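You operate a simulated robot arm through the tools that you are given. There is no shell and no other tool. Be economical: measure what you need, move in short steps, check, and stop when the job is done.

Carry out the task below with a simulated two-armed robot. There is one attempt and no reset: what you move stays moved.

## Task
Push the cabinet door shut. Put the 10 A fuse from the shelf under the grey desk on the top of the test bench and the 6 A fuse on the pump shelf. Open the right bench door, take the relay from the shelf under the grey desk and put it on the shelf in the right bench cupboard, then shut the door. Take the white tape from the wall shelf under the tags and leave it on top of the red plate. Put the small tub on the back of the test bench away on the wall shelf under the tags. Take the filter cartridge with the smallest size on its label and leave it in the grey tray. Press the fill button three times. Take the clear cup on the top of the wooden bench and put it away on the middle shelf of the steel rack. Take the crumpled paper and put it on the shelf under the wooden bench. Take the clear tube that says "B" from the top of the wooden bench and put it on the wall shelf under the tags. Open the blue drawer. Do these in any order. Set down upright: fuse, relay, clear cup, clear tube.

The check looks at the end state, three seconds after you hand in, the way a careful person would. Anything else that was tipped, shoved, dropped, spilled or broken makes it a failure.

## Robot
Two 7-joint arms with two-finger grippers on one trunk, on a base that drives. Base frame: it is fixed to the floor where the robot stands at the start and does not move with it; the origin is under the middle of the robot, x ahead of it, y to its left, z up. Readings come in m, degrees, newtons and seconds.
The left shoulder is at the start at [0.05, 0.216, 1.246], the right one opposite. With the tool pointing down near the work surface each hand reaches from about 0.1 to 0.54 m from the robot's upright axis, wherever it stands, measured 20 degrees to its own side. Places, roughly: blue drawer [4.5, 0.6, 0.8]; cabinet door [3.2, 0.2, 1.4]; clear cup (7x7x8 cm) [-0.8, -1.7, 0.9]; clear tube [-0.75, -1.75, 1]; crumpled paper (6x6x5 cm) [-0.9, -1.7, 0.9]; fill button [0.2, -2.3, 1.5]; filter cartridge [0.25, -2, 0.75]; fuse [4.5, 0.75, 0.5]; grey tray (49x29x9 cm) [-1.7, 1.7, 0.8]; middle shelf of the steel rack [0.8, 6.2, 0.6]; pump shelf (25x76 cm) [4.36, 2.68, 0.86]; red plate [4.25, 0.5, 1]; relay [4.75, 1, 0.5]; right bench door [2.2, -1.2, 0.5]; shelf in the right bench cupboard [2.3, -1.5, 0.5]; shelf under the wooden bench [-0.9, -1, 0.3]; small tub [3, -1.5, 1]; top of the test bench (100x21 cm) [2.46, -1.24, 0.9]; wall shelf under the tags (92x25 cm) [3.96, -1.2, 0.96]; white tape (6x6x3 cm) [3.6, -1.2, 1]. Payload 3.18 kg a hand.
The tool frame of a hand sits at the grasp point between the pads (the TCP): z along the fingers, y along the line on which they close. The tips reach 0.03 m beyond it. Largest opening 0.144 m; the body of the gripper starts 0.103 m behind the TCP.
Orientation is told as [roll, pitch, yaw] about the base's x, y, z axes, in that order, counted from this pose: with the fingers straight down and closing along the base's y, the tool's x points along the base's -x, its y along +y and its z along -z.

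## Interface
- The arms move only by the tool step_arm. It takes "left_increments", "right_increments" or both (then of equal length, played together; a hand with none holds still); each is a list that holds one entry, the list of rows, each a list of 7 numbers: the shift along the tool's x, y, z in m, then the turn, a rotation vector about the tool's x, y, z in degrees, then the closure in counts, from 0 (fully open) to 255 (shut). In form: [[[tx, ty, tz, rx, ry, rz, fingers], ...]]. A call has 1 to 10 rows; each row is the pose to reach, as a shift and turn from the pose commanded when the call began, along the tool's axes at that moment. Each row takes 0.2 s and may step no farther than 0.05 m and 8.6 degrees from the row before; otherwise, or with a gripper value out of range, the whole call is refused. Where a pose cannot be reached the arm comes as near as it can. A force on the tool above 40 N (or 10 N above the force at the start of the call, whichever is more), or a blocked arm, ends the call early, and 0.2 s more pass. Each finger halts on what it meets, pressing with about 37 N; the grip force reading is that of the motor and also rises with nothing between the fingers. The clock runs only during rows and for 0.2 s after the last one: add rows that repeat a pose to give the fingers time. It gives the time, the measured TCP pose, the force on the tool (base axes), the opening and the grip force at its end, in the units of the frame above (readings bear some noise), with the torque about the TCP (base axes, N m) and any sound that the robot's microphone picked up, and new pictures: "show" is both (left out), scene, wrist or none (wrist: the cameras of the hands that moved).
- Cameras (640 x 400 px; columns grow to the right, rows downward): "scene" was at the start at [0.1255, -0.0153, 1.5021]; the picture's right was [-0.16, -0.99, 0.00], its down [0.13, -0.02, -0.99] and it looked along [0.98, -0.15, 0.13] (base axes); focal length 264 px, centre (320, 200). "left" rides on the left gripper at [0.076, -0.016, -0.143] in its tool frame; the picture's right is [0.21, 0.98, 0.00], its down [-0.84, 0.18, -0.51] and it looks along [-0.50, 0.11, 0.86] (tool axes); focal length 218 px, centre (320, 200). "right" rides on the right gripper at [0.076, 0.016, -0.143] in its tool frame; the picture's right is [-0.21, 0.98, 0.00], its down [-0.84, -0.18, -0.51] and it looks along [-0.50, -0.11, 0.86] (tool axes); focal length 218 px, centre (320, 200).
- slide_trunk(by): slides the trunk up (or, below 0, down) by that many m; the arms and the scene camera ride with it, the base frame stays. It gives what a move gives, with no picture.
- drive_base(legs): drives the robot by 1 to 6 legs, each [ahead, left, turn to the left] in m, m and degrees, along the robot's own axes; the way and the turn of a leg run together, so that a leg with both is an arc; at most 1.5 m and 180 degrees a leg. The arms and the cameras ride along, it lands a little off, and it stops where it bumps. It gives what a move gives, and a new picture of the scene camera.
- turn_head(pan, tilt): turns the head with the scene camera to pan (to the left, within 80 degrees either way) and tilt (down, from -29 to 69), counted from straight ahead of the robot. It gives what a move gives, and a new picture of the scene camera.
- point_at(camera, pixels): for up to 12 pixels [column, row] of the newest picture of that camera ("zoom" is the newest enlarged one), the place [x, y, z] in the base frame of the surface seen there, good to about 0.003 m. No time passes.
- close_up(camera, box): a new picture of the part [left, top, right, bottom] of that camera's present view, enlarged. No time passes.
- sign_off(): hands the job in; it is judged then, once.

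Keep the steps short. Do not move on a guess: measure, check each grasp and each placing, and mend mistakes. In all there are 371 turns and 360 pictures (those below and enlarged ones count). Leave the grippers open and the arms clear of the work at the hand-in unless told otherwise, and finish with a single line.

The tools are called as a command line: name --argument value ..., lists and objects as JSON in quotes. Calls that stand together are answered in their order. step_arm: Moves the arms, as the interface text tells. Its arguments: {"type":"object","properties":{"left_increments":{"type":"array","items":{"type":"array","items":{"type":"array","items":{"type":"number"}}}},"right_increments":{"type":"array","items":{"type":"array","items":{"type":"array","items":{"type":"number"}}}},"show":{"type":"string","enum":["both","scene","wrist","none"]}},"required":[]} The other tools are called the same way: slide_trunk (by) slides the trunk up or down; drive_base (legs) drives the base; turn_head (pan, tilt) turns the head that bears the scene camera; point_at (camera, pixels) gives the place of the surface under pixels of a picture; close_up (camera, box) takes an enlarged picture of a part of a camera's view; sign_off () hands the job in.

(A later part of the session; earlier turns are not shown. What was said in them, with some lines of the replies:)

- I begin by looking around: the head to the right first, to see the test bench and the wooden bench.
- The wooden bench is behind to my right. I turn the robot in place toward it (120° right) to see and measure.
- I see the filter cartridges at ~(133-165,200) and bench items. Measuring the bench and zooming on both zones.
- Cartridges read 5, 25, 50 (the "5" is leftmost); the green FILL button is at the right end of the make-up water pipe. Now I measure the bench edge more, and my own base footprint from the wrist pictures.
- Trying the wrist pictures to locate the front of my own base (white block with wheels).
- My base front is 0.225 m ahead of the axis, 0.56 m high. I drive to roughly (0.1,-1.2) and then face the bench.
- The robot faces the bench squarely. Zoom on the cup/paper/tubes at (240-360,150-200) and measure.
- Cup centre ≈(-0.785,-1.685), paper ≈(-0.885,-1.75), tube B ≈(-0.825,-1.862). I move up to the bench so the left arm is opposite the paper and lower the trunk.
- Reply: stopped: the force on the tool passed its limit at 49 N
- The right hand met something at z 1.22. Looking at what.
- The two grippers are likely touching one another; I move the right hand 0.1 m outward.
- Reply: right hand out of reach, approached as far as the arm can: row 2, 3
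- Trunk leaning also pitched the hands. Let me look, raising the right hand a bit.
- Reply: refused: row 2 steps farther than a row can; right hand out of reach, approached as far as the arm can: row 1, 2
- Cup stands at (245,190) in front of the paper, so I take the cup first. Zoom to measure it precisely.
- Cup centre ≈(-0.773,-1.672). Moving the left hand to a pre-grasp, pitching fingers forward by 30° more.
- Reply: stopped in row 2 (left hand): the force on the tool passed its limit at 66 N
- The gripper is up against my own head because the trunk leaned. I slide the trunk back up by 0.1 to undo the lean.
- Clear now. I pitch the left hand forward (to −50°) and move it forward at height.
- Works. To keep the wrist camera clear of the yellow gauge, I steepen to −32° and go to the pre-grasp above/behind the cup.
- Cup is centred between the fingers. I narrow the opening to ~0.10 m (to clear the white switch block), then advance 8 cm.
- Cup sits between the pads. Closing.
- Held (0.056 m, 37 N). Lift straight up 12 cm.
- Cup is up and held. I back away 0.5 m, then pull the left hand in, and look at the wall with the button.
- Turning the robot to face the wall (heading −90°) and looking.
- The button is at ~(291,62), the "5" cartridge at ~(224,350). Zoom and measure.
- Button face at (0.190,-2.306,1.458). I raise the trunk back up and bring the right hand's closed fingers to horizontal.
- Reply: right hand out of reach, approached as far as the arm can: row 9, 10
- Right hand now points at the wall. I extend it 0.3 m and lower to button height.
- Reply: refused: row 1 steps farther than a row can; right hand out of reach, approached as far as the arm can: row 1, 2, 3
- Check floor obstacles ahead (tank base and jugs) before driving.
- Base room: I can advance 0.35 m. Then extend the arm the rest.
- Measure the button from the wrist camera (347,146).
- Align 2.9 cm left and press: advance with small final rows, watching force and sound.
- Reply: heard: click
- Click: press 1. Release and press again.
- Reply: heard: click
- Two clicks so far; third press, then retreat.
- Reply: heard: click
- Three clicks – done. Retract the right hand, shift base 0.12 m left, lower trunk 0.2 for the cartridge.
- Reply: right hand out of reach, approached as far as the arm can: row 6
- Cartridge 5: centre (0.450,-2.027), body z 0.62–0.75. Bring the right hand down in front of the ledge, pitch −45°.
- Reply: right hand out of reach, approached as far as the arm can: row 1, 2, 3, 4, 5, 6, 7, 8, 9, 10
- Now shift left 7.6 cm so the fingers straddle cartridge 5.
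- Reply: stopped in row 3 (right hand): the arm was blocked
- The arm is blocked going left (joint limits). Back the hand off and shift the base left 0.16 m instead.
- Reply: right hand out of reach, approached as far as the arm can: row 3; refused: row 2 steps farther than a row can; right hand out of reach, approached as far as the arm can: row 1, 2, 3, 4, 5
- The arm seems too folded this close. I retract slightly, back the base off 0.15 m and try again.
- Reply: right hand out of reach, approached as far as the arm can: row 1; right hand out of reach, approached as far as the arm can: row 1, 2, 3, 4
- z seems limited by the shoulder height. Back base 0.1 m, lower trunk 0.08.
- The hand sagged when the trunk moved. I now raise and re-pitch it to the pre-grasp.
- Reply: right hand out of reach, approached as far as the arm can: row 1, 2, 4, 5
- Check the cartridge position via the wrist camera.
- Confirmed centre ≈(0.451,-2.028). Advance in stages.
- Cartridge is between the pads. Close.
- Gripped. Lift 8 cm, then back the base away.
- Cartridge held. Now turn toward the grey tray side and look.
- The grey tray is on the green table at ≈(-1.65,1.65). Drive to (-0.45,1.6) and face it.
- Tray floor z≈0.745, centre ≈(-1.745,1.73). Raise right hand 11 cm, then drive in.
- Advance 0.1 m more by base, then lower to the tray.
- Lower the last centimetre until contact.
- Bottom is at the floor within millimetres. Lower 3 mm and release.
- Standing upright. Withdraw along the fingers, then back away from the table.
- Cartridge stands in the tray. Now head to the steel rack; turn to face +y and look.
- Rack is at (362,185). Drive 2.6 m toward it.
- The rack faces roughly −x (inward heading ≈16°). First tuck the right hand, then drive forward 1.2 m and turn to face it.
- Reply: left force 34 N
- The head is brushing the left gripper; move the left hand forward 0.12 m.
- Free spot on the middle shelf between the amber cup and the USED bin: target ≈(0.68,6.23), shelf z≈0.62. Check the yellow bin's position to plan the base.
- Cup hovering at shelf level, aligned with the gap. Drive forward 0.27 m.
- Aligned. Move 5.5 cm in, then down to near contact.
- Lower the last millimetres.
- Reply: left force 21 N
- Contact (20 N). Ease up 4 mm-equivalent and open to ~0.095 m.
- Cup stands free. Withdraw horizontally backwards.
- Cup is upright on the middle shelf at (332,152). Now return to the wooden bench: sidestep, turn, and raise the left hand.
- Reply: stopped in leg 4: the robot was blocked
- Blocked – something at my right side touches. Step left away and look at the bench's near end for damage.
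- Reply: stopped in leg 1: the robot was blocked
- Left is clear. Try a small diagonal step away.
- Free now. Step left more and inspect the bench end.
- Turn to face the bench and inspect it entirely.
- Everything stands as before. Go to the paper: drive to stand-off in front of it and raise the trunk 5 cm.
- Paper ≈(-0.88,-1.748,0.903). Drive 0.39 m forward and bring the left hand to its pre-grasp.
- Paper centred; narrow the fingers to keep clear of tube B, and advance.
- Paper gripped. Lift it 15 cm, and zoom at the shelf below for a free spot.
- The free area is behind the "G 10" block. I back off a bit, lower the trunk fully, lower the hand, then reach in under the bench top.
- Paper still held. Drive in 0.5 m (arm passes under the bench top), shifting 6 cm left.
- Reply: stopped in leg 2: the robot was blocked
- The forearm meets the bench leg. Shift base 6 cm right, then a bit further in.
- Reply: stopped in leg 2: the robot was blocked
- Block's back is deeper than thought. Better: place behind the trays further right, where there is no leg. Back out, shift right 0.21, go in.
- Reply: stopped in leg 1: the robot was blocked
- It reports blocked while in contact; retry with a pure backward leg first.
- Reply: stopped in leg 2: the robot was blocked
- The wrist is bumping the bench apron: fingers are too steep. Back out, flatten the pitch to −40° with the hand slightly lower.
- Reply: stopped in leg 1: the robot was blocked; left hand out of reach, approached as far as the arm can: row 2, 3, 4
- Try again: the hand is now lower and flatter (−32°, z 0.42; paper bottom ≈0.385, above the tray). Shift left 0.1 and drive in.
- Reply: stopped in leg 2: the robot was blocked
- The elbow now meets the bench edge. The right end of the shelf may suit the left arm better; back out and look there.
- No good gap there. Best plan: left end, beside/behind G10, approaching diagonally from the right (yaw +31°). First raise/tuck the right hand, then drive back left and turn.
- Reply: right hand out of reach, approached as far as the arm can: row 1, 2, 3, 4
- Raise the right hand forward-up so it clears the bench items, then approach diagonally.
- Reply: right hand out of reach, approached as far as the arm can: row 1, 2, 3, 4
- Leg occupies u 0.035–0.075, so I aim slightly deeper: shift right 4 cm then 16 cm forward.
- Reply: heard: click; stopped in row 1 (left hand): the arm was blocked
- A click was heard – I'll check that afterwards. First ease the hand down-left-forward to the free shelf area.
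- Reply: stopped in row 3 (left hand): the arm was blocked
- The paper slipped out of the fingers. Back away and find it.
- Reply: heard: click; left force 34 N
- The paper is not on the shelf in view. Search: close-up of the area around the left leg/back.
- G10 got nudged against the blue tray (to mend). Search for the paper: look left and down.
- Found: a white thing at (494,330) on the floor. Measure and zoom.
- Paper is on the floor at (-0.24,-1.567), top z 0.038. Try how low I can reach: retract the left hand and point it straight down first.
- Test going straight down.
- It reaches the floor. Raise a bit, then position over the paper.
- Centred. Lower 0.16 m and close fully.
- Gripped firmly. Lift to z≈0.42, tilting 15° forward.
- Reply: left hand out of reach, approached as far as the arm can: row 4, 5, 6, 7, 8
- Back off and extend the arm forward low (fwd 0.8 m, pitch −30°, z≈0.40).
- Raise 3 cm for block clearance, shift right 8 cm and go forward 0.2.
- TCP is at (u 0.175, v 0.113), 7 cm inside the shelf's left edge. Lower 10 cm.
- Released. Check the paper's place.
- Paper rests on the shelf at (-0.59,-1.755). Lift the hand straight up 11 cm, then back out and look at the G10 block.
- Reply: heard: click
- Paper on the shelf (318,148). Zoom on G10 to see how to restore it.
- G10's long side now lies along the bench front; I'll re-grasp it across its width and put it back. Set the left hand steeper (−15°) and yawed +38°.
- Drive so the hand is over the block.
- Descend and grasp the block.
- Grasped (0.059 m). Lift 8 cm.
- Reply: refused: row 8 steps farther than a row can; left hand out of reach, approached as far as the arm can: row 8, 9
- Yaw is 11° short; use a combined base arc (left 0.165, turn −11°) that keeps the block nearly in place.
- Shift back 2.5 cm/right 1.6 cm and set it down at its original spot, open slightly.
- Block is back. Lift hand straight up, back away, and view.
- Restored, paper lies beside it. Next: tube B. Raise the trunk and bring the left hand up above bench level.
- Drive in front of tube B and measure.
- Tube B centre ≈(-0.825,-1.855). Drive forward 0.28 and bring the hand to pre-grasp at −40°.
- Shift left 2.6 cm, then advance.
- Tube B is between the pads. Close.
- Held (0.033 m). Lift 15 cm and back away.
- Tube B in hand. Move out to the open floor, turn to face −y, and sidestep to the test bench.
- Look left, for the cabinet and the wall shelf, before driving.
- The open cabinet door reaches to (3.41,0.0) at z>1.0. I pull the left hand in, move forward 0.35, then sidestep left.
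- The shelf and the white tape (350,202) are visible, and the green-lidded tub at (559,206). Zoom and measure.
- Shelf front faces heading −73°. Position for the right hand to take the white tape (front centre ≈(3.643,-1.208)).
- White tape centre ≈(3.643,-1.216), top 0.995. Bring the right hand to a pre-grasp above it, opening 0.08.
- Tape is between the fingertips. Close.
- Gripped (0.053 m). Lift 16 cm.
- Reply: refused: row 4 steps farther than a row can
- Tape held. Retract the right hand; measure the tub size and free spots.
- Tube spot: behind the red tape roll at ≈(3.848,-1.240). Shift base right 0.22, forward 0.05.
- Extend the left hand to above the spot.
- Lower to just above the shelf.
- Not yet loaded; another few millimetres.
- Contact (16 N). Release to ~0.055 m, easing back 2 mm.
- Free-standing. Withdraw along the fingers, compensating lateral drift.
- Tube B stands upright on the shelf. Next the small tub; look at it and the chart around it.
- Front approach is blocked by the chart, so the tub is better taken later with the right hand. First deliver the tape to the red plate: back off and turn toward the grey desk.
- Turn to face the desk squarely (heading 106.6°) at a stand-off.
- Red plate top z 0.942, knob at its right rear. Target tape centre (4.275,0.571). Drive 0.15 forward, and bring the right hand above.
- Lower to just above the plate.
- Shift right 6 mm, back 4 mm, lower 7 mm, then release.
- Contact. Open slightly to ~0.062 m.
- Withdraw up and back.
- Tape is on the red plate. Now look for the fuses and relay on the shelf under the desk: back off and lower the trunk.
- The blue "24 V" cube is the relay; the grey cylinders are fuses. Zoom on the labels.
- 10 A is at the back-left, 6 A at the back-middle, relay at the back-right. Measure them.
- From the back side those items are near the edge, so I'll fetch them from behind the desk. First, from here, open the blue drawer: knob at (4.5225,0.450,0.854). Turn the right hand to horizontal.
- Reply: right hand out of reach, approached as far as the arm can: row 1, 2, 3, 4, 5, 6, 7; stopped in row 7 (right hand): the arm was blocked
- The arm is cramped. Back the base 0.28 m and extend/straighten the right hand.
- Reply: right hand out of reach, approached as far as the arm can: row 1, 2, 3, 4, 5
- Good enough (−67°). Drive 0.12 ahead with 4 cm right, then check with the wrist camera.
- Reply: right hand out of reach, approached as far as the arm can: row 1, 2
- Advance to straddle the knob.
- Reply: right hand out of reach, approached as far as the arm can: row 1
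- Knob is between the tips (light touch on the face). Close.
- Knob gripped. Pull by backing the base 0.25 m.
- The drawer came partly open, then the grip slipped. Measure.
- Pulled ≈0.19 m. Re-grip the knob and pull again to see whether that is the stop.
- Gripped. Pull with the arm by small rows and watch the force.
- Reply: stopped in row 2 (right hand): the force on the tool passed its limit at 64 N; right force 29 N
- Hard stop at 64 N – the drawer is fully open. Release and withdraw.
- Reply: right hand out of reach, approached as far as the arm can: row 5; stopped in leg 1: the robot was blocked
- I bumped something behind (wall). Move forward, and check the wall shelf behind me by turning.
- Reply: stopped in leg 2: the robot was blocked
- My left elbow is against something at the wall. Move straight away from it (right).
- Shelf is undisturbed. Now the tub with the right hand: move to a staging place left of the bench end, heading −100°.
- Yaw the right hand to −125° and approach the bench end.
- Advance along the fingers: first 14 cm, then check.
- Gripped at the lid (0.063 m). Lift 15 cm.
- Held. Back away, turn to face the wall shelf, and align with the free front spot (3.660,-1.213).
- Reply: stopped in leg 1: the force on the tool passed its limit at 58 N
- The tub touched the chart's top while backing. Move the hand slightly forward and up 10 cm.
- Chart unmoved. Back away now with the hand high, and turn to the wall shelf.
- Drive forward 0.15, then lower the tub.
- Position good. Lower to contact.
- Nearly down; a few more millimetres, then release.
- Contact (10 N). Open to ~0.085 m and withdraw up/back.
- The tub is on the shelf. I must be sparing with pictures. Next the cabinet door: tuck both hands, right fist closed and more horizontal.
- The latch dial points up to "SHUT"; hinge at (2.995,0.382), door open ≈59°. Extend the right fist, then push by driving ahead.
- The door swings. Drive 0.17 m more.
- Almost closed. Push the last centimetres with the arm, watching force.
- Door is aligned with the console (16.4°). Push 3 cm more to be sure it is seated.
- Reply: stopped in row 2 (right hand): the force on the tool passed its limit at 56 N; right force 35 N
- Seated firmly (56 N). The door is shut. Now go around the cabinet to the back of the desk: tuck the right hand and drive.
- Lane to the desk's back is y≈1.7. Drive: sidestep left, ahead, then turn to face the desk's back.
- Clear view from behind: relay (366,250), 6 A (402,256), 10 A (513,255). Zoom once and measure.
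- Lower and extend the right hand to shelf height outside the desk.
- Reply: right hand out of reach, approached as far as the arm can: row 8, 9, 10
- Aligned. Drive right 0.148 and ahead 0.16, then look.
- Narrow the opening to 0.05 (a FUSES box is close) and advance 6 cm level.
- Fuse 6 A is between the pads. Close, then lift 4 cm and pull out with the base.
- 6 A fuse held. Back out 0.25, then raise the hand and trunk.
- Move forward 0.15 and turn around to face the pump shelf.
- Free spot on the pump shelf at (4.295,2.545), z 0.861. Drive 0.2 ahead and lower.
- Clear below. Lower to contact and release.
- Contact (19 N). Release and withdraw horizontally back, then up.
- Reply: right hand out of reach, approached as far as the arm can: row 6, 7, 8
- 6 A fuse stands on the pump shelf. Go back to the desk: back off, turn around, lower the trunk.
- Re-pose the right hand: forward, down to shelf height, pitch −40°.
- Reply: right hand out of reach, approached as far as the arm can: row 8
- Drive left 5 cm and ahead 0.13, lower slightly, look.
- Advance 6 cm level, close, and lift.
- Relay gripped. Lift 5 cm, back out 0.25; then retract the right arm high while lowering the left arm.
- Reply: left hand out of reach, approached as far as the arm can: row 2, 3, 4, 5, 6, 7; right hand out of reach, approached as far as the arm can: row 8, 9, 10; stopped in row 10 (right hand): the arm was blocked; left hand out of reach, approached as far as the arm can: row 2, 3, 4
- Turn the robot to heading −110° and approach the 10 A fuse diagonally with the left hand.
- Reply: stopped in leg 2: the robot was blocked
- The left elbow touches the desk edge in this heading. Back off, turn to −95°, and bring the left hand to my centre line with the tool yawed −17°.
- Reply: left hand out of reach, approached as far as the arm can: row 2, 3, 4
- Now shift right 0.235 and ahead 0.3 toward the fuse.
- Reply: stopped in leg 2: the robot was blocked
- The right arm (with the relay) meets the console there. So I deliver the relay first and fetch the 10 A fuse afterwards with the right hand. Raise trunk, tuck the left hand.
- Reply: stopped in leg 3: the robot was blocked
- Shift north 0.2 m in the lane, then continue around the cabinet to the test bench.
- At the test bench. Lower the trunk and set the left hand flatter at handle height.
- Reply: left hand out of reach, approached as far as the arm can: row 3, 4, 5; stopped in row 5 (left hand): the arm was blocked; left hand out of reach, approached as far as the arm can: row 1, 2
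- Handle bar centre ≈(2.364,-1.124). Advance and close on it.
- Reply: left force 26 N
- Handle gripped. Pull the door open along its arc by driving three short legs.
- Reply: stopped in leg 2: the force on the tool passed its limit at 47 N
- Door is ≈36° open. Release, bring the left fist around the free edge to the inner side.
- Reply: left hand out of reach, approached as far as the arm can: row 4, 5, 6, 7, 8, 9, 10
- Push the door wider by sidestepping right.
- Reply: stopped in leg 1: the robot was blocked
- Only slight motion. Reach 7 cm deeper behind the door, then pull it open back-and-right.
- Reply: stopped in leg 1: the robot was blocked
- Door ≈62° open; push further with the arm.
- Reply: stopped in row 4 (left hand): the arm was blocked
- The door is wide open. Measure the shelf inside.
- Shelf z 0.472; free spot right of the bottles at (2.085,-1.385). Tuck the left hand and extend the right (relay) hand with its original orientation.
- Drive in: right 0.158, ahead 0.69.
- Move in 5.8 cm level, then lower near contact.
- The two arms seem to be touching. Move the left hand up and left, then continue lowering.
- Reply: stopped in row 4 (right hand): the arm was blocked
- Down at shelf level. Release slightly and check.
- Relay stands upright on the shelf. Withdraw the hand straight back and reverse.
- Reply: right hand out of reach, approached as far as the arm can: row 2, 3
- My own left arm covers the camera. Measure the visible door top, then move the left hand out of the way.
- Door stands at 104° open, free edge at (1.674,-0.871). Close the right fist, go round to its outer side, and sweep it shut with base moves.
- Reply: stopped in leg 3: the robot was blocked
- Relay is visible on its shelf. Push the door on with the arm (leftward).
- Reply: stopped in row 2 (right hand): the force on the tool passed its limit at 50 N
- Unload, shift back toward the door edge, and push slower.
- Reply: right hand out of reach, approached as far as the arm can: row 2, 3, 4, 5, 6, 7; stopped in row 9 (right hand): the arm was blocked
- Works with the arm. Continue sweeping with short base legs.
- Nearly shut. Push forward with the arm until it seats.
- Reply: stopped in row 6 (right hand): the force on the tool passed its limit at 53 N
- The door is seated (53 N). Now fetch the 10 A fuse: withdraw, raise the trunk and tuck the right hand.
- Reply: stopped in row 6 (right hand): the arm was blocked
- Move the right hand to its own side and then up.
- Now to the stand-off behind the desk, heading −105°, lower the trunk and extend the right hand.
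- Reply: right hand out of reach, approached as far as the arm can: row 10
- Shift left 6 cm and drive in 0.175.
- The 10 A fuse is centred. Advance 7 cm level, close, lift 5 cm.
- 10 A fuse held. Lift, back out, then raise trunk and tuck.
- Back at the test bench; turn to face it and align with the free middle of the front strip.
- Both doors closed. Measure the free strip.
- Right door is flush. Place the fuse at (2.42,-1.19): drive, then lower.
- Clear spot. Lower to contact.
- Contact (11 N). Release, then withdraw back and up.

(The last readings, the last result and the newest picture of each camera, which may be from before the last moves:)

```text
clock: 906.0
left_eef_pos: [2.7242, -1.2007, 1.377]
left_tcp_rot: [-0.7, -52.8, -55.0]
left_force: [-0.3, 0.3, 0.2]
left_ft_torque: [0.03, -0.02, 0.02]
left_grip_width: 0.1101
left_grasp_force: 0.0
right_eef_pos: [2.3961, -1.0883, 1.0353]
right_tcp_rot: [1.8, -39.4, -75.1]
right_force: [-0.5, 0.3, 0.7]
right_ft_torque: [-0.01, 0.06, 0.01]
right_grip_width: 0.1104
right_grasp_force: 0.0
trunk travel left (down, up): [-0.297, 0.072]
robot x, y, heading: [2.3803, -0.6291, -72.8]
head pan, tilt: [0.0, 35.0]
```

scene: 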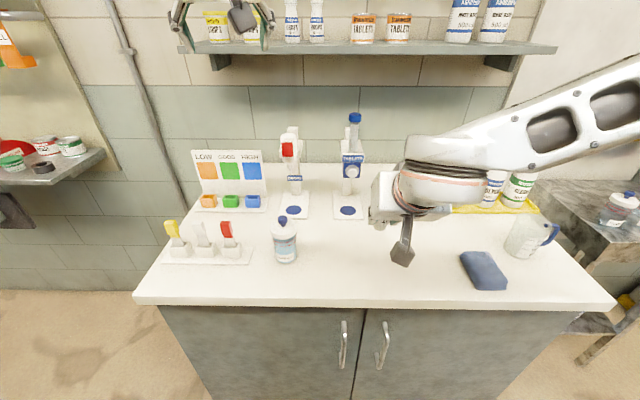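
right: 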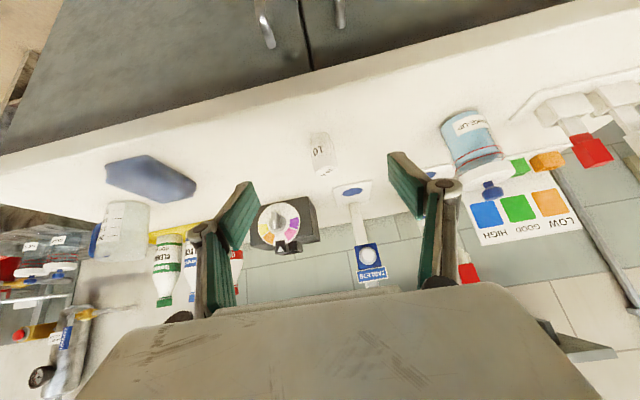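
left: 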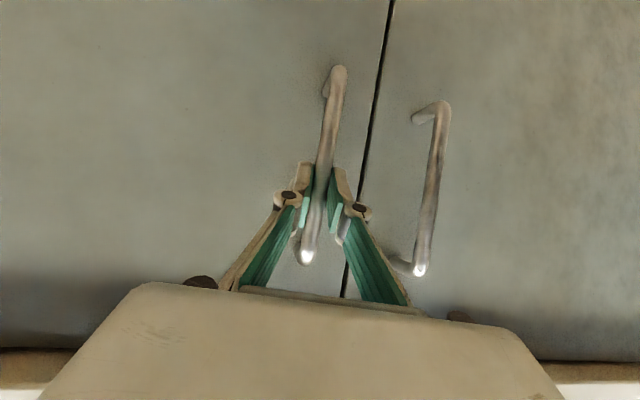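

All placed. Back away with a turn toward the wooden bench for a final check there.

drive_base --legs '[[-0.5, 0, 0], [0, 0, -90], [1.2, -0.2, 0]]'

turn_head --pan 0 --tilt 20

```text
clock: 918.5
left_eef_pos: [0.4683, -0.6798, 1.3759]
left_tcp_rot: [-0.5, -52.9, -143.8]
left_force: [0.4, -0.6, 0.7]
left_ft_torque: [0.0, -0.01, 0.0]
left_grip_width: 0.1102
left_grasp_force: 0.1
right_eef_pos: [0.5748, -0.3513, 1.0346]
right_tcp_rot: [1.9, -39.5, -163.8]
right_force: [-0.7, 0.0, 0.1]
right_ft_torque: [-0.01, 0.0, 0.01]
right_grip_width: 0.1102
right_grasp_force: 0.1
trunk travel left (down, up): [-0.297, 0.072]
robot x, y, heading: [1.0347, -0.326, -161.7]
head pan, tilt: [0.0, 35.0]
```

scene: 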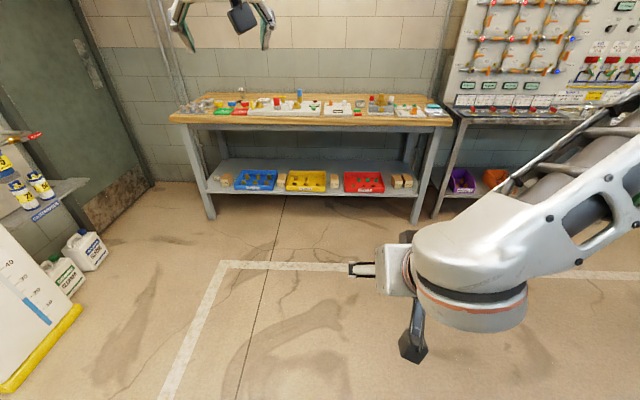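

```text
clock: 919.3
left_eef_pos: [0.4675, -0.6798, 1.3758]
left_tcp_rot: [-0.5, -52.8, -143.8]
left_force: [-0.6, 0.6, -0.8]
left_ft_torque: [0.03, 0.01, -0.02]
left_grip_width: 0.1103
left_grasp_force: 0.0
right_eef_pos: [0.5751, -0.3507, 1.0348]
right_tcp_rot: [1.8, -39.5, -163.7]
right_force: [0.4, 0.0, -0.3]
right_ft_torque: [-0.03, 0.0, 0.0]
right_grip_width: 0.1102
right_grasp_force: 0.1
trunk travel left (down, up): [-0.297, 0.072]
robot x, y, heading: [1.03, -0.3287, -161.5]
head pan, tilt: [0.0, 20.0]
```

scene: 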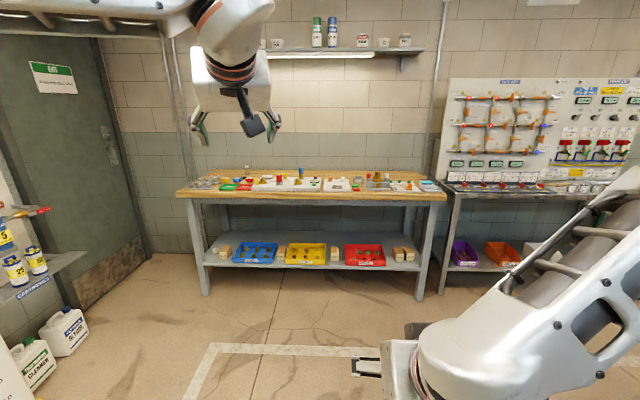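

close_up --camera "scene" --box '[180, 160, 340, 270]'

close_up --camera "scene" --box '[255, 165, 355, 200]'

```text
3.64 times, centred on (260, 215) of scene
```

zoom: 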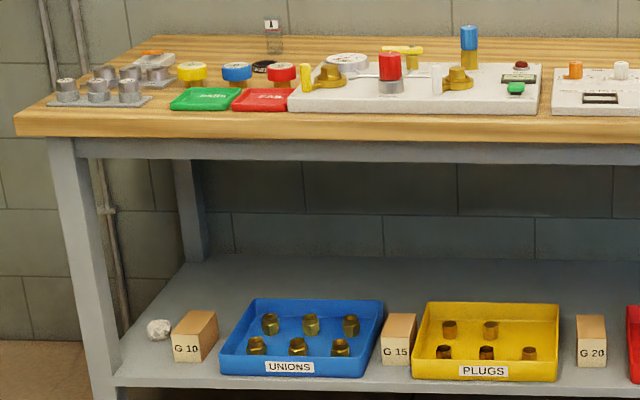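

```text
6.40 times, centred on (305, 182) of scene
```

zoom: 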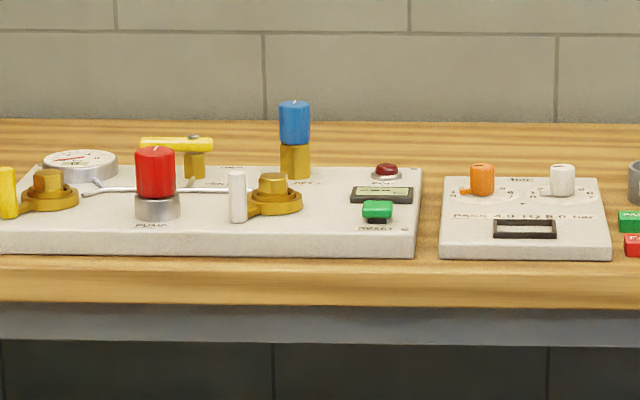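

Everything on the wooden bench is as it was, with the paper on the shelf below. Both grippers are open and clear of the work, so I hand in.

sign_off

```text
The job is handed in.
```

All the listed jobs were carried out and handed in; along the way the paper slipped to the floor once, the G 10 block on the lower shelf was nudged and set back, and a few unexplained clicks were heard beside the wooden bench, where nothing looked changed.
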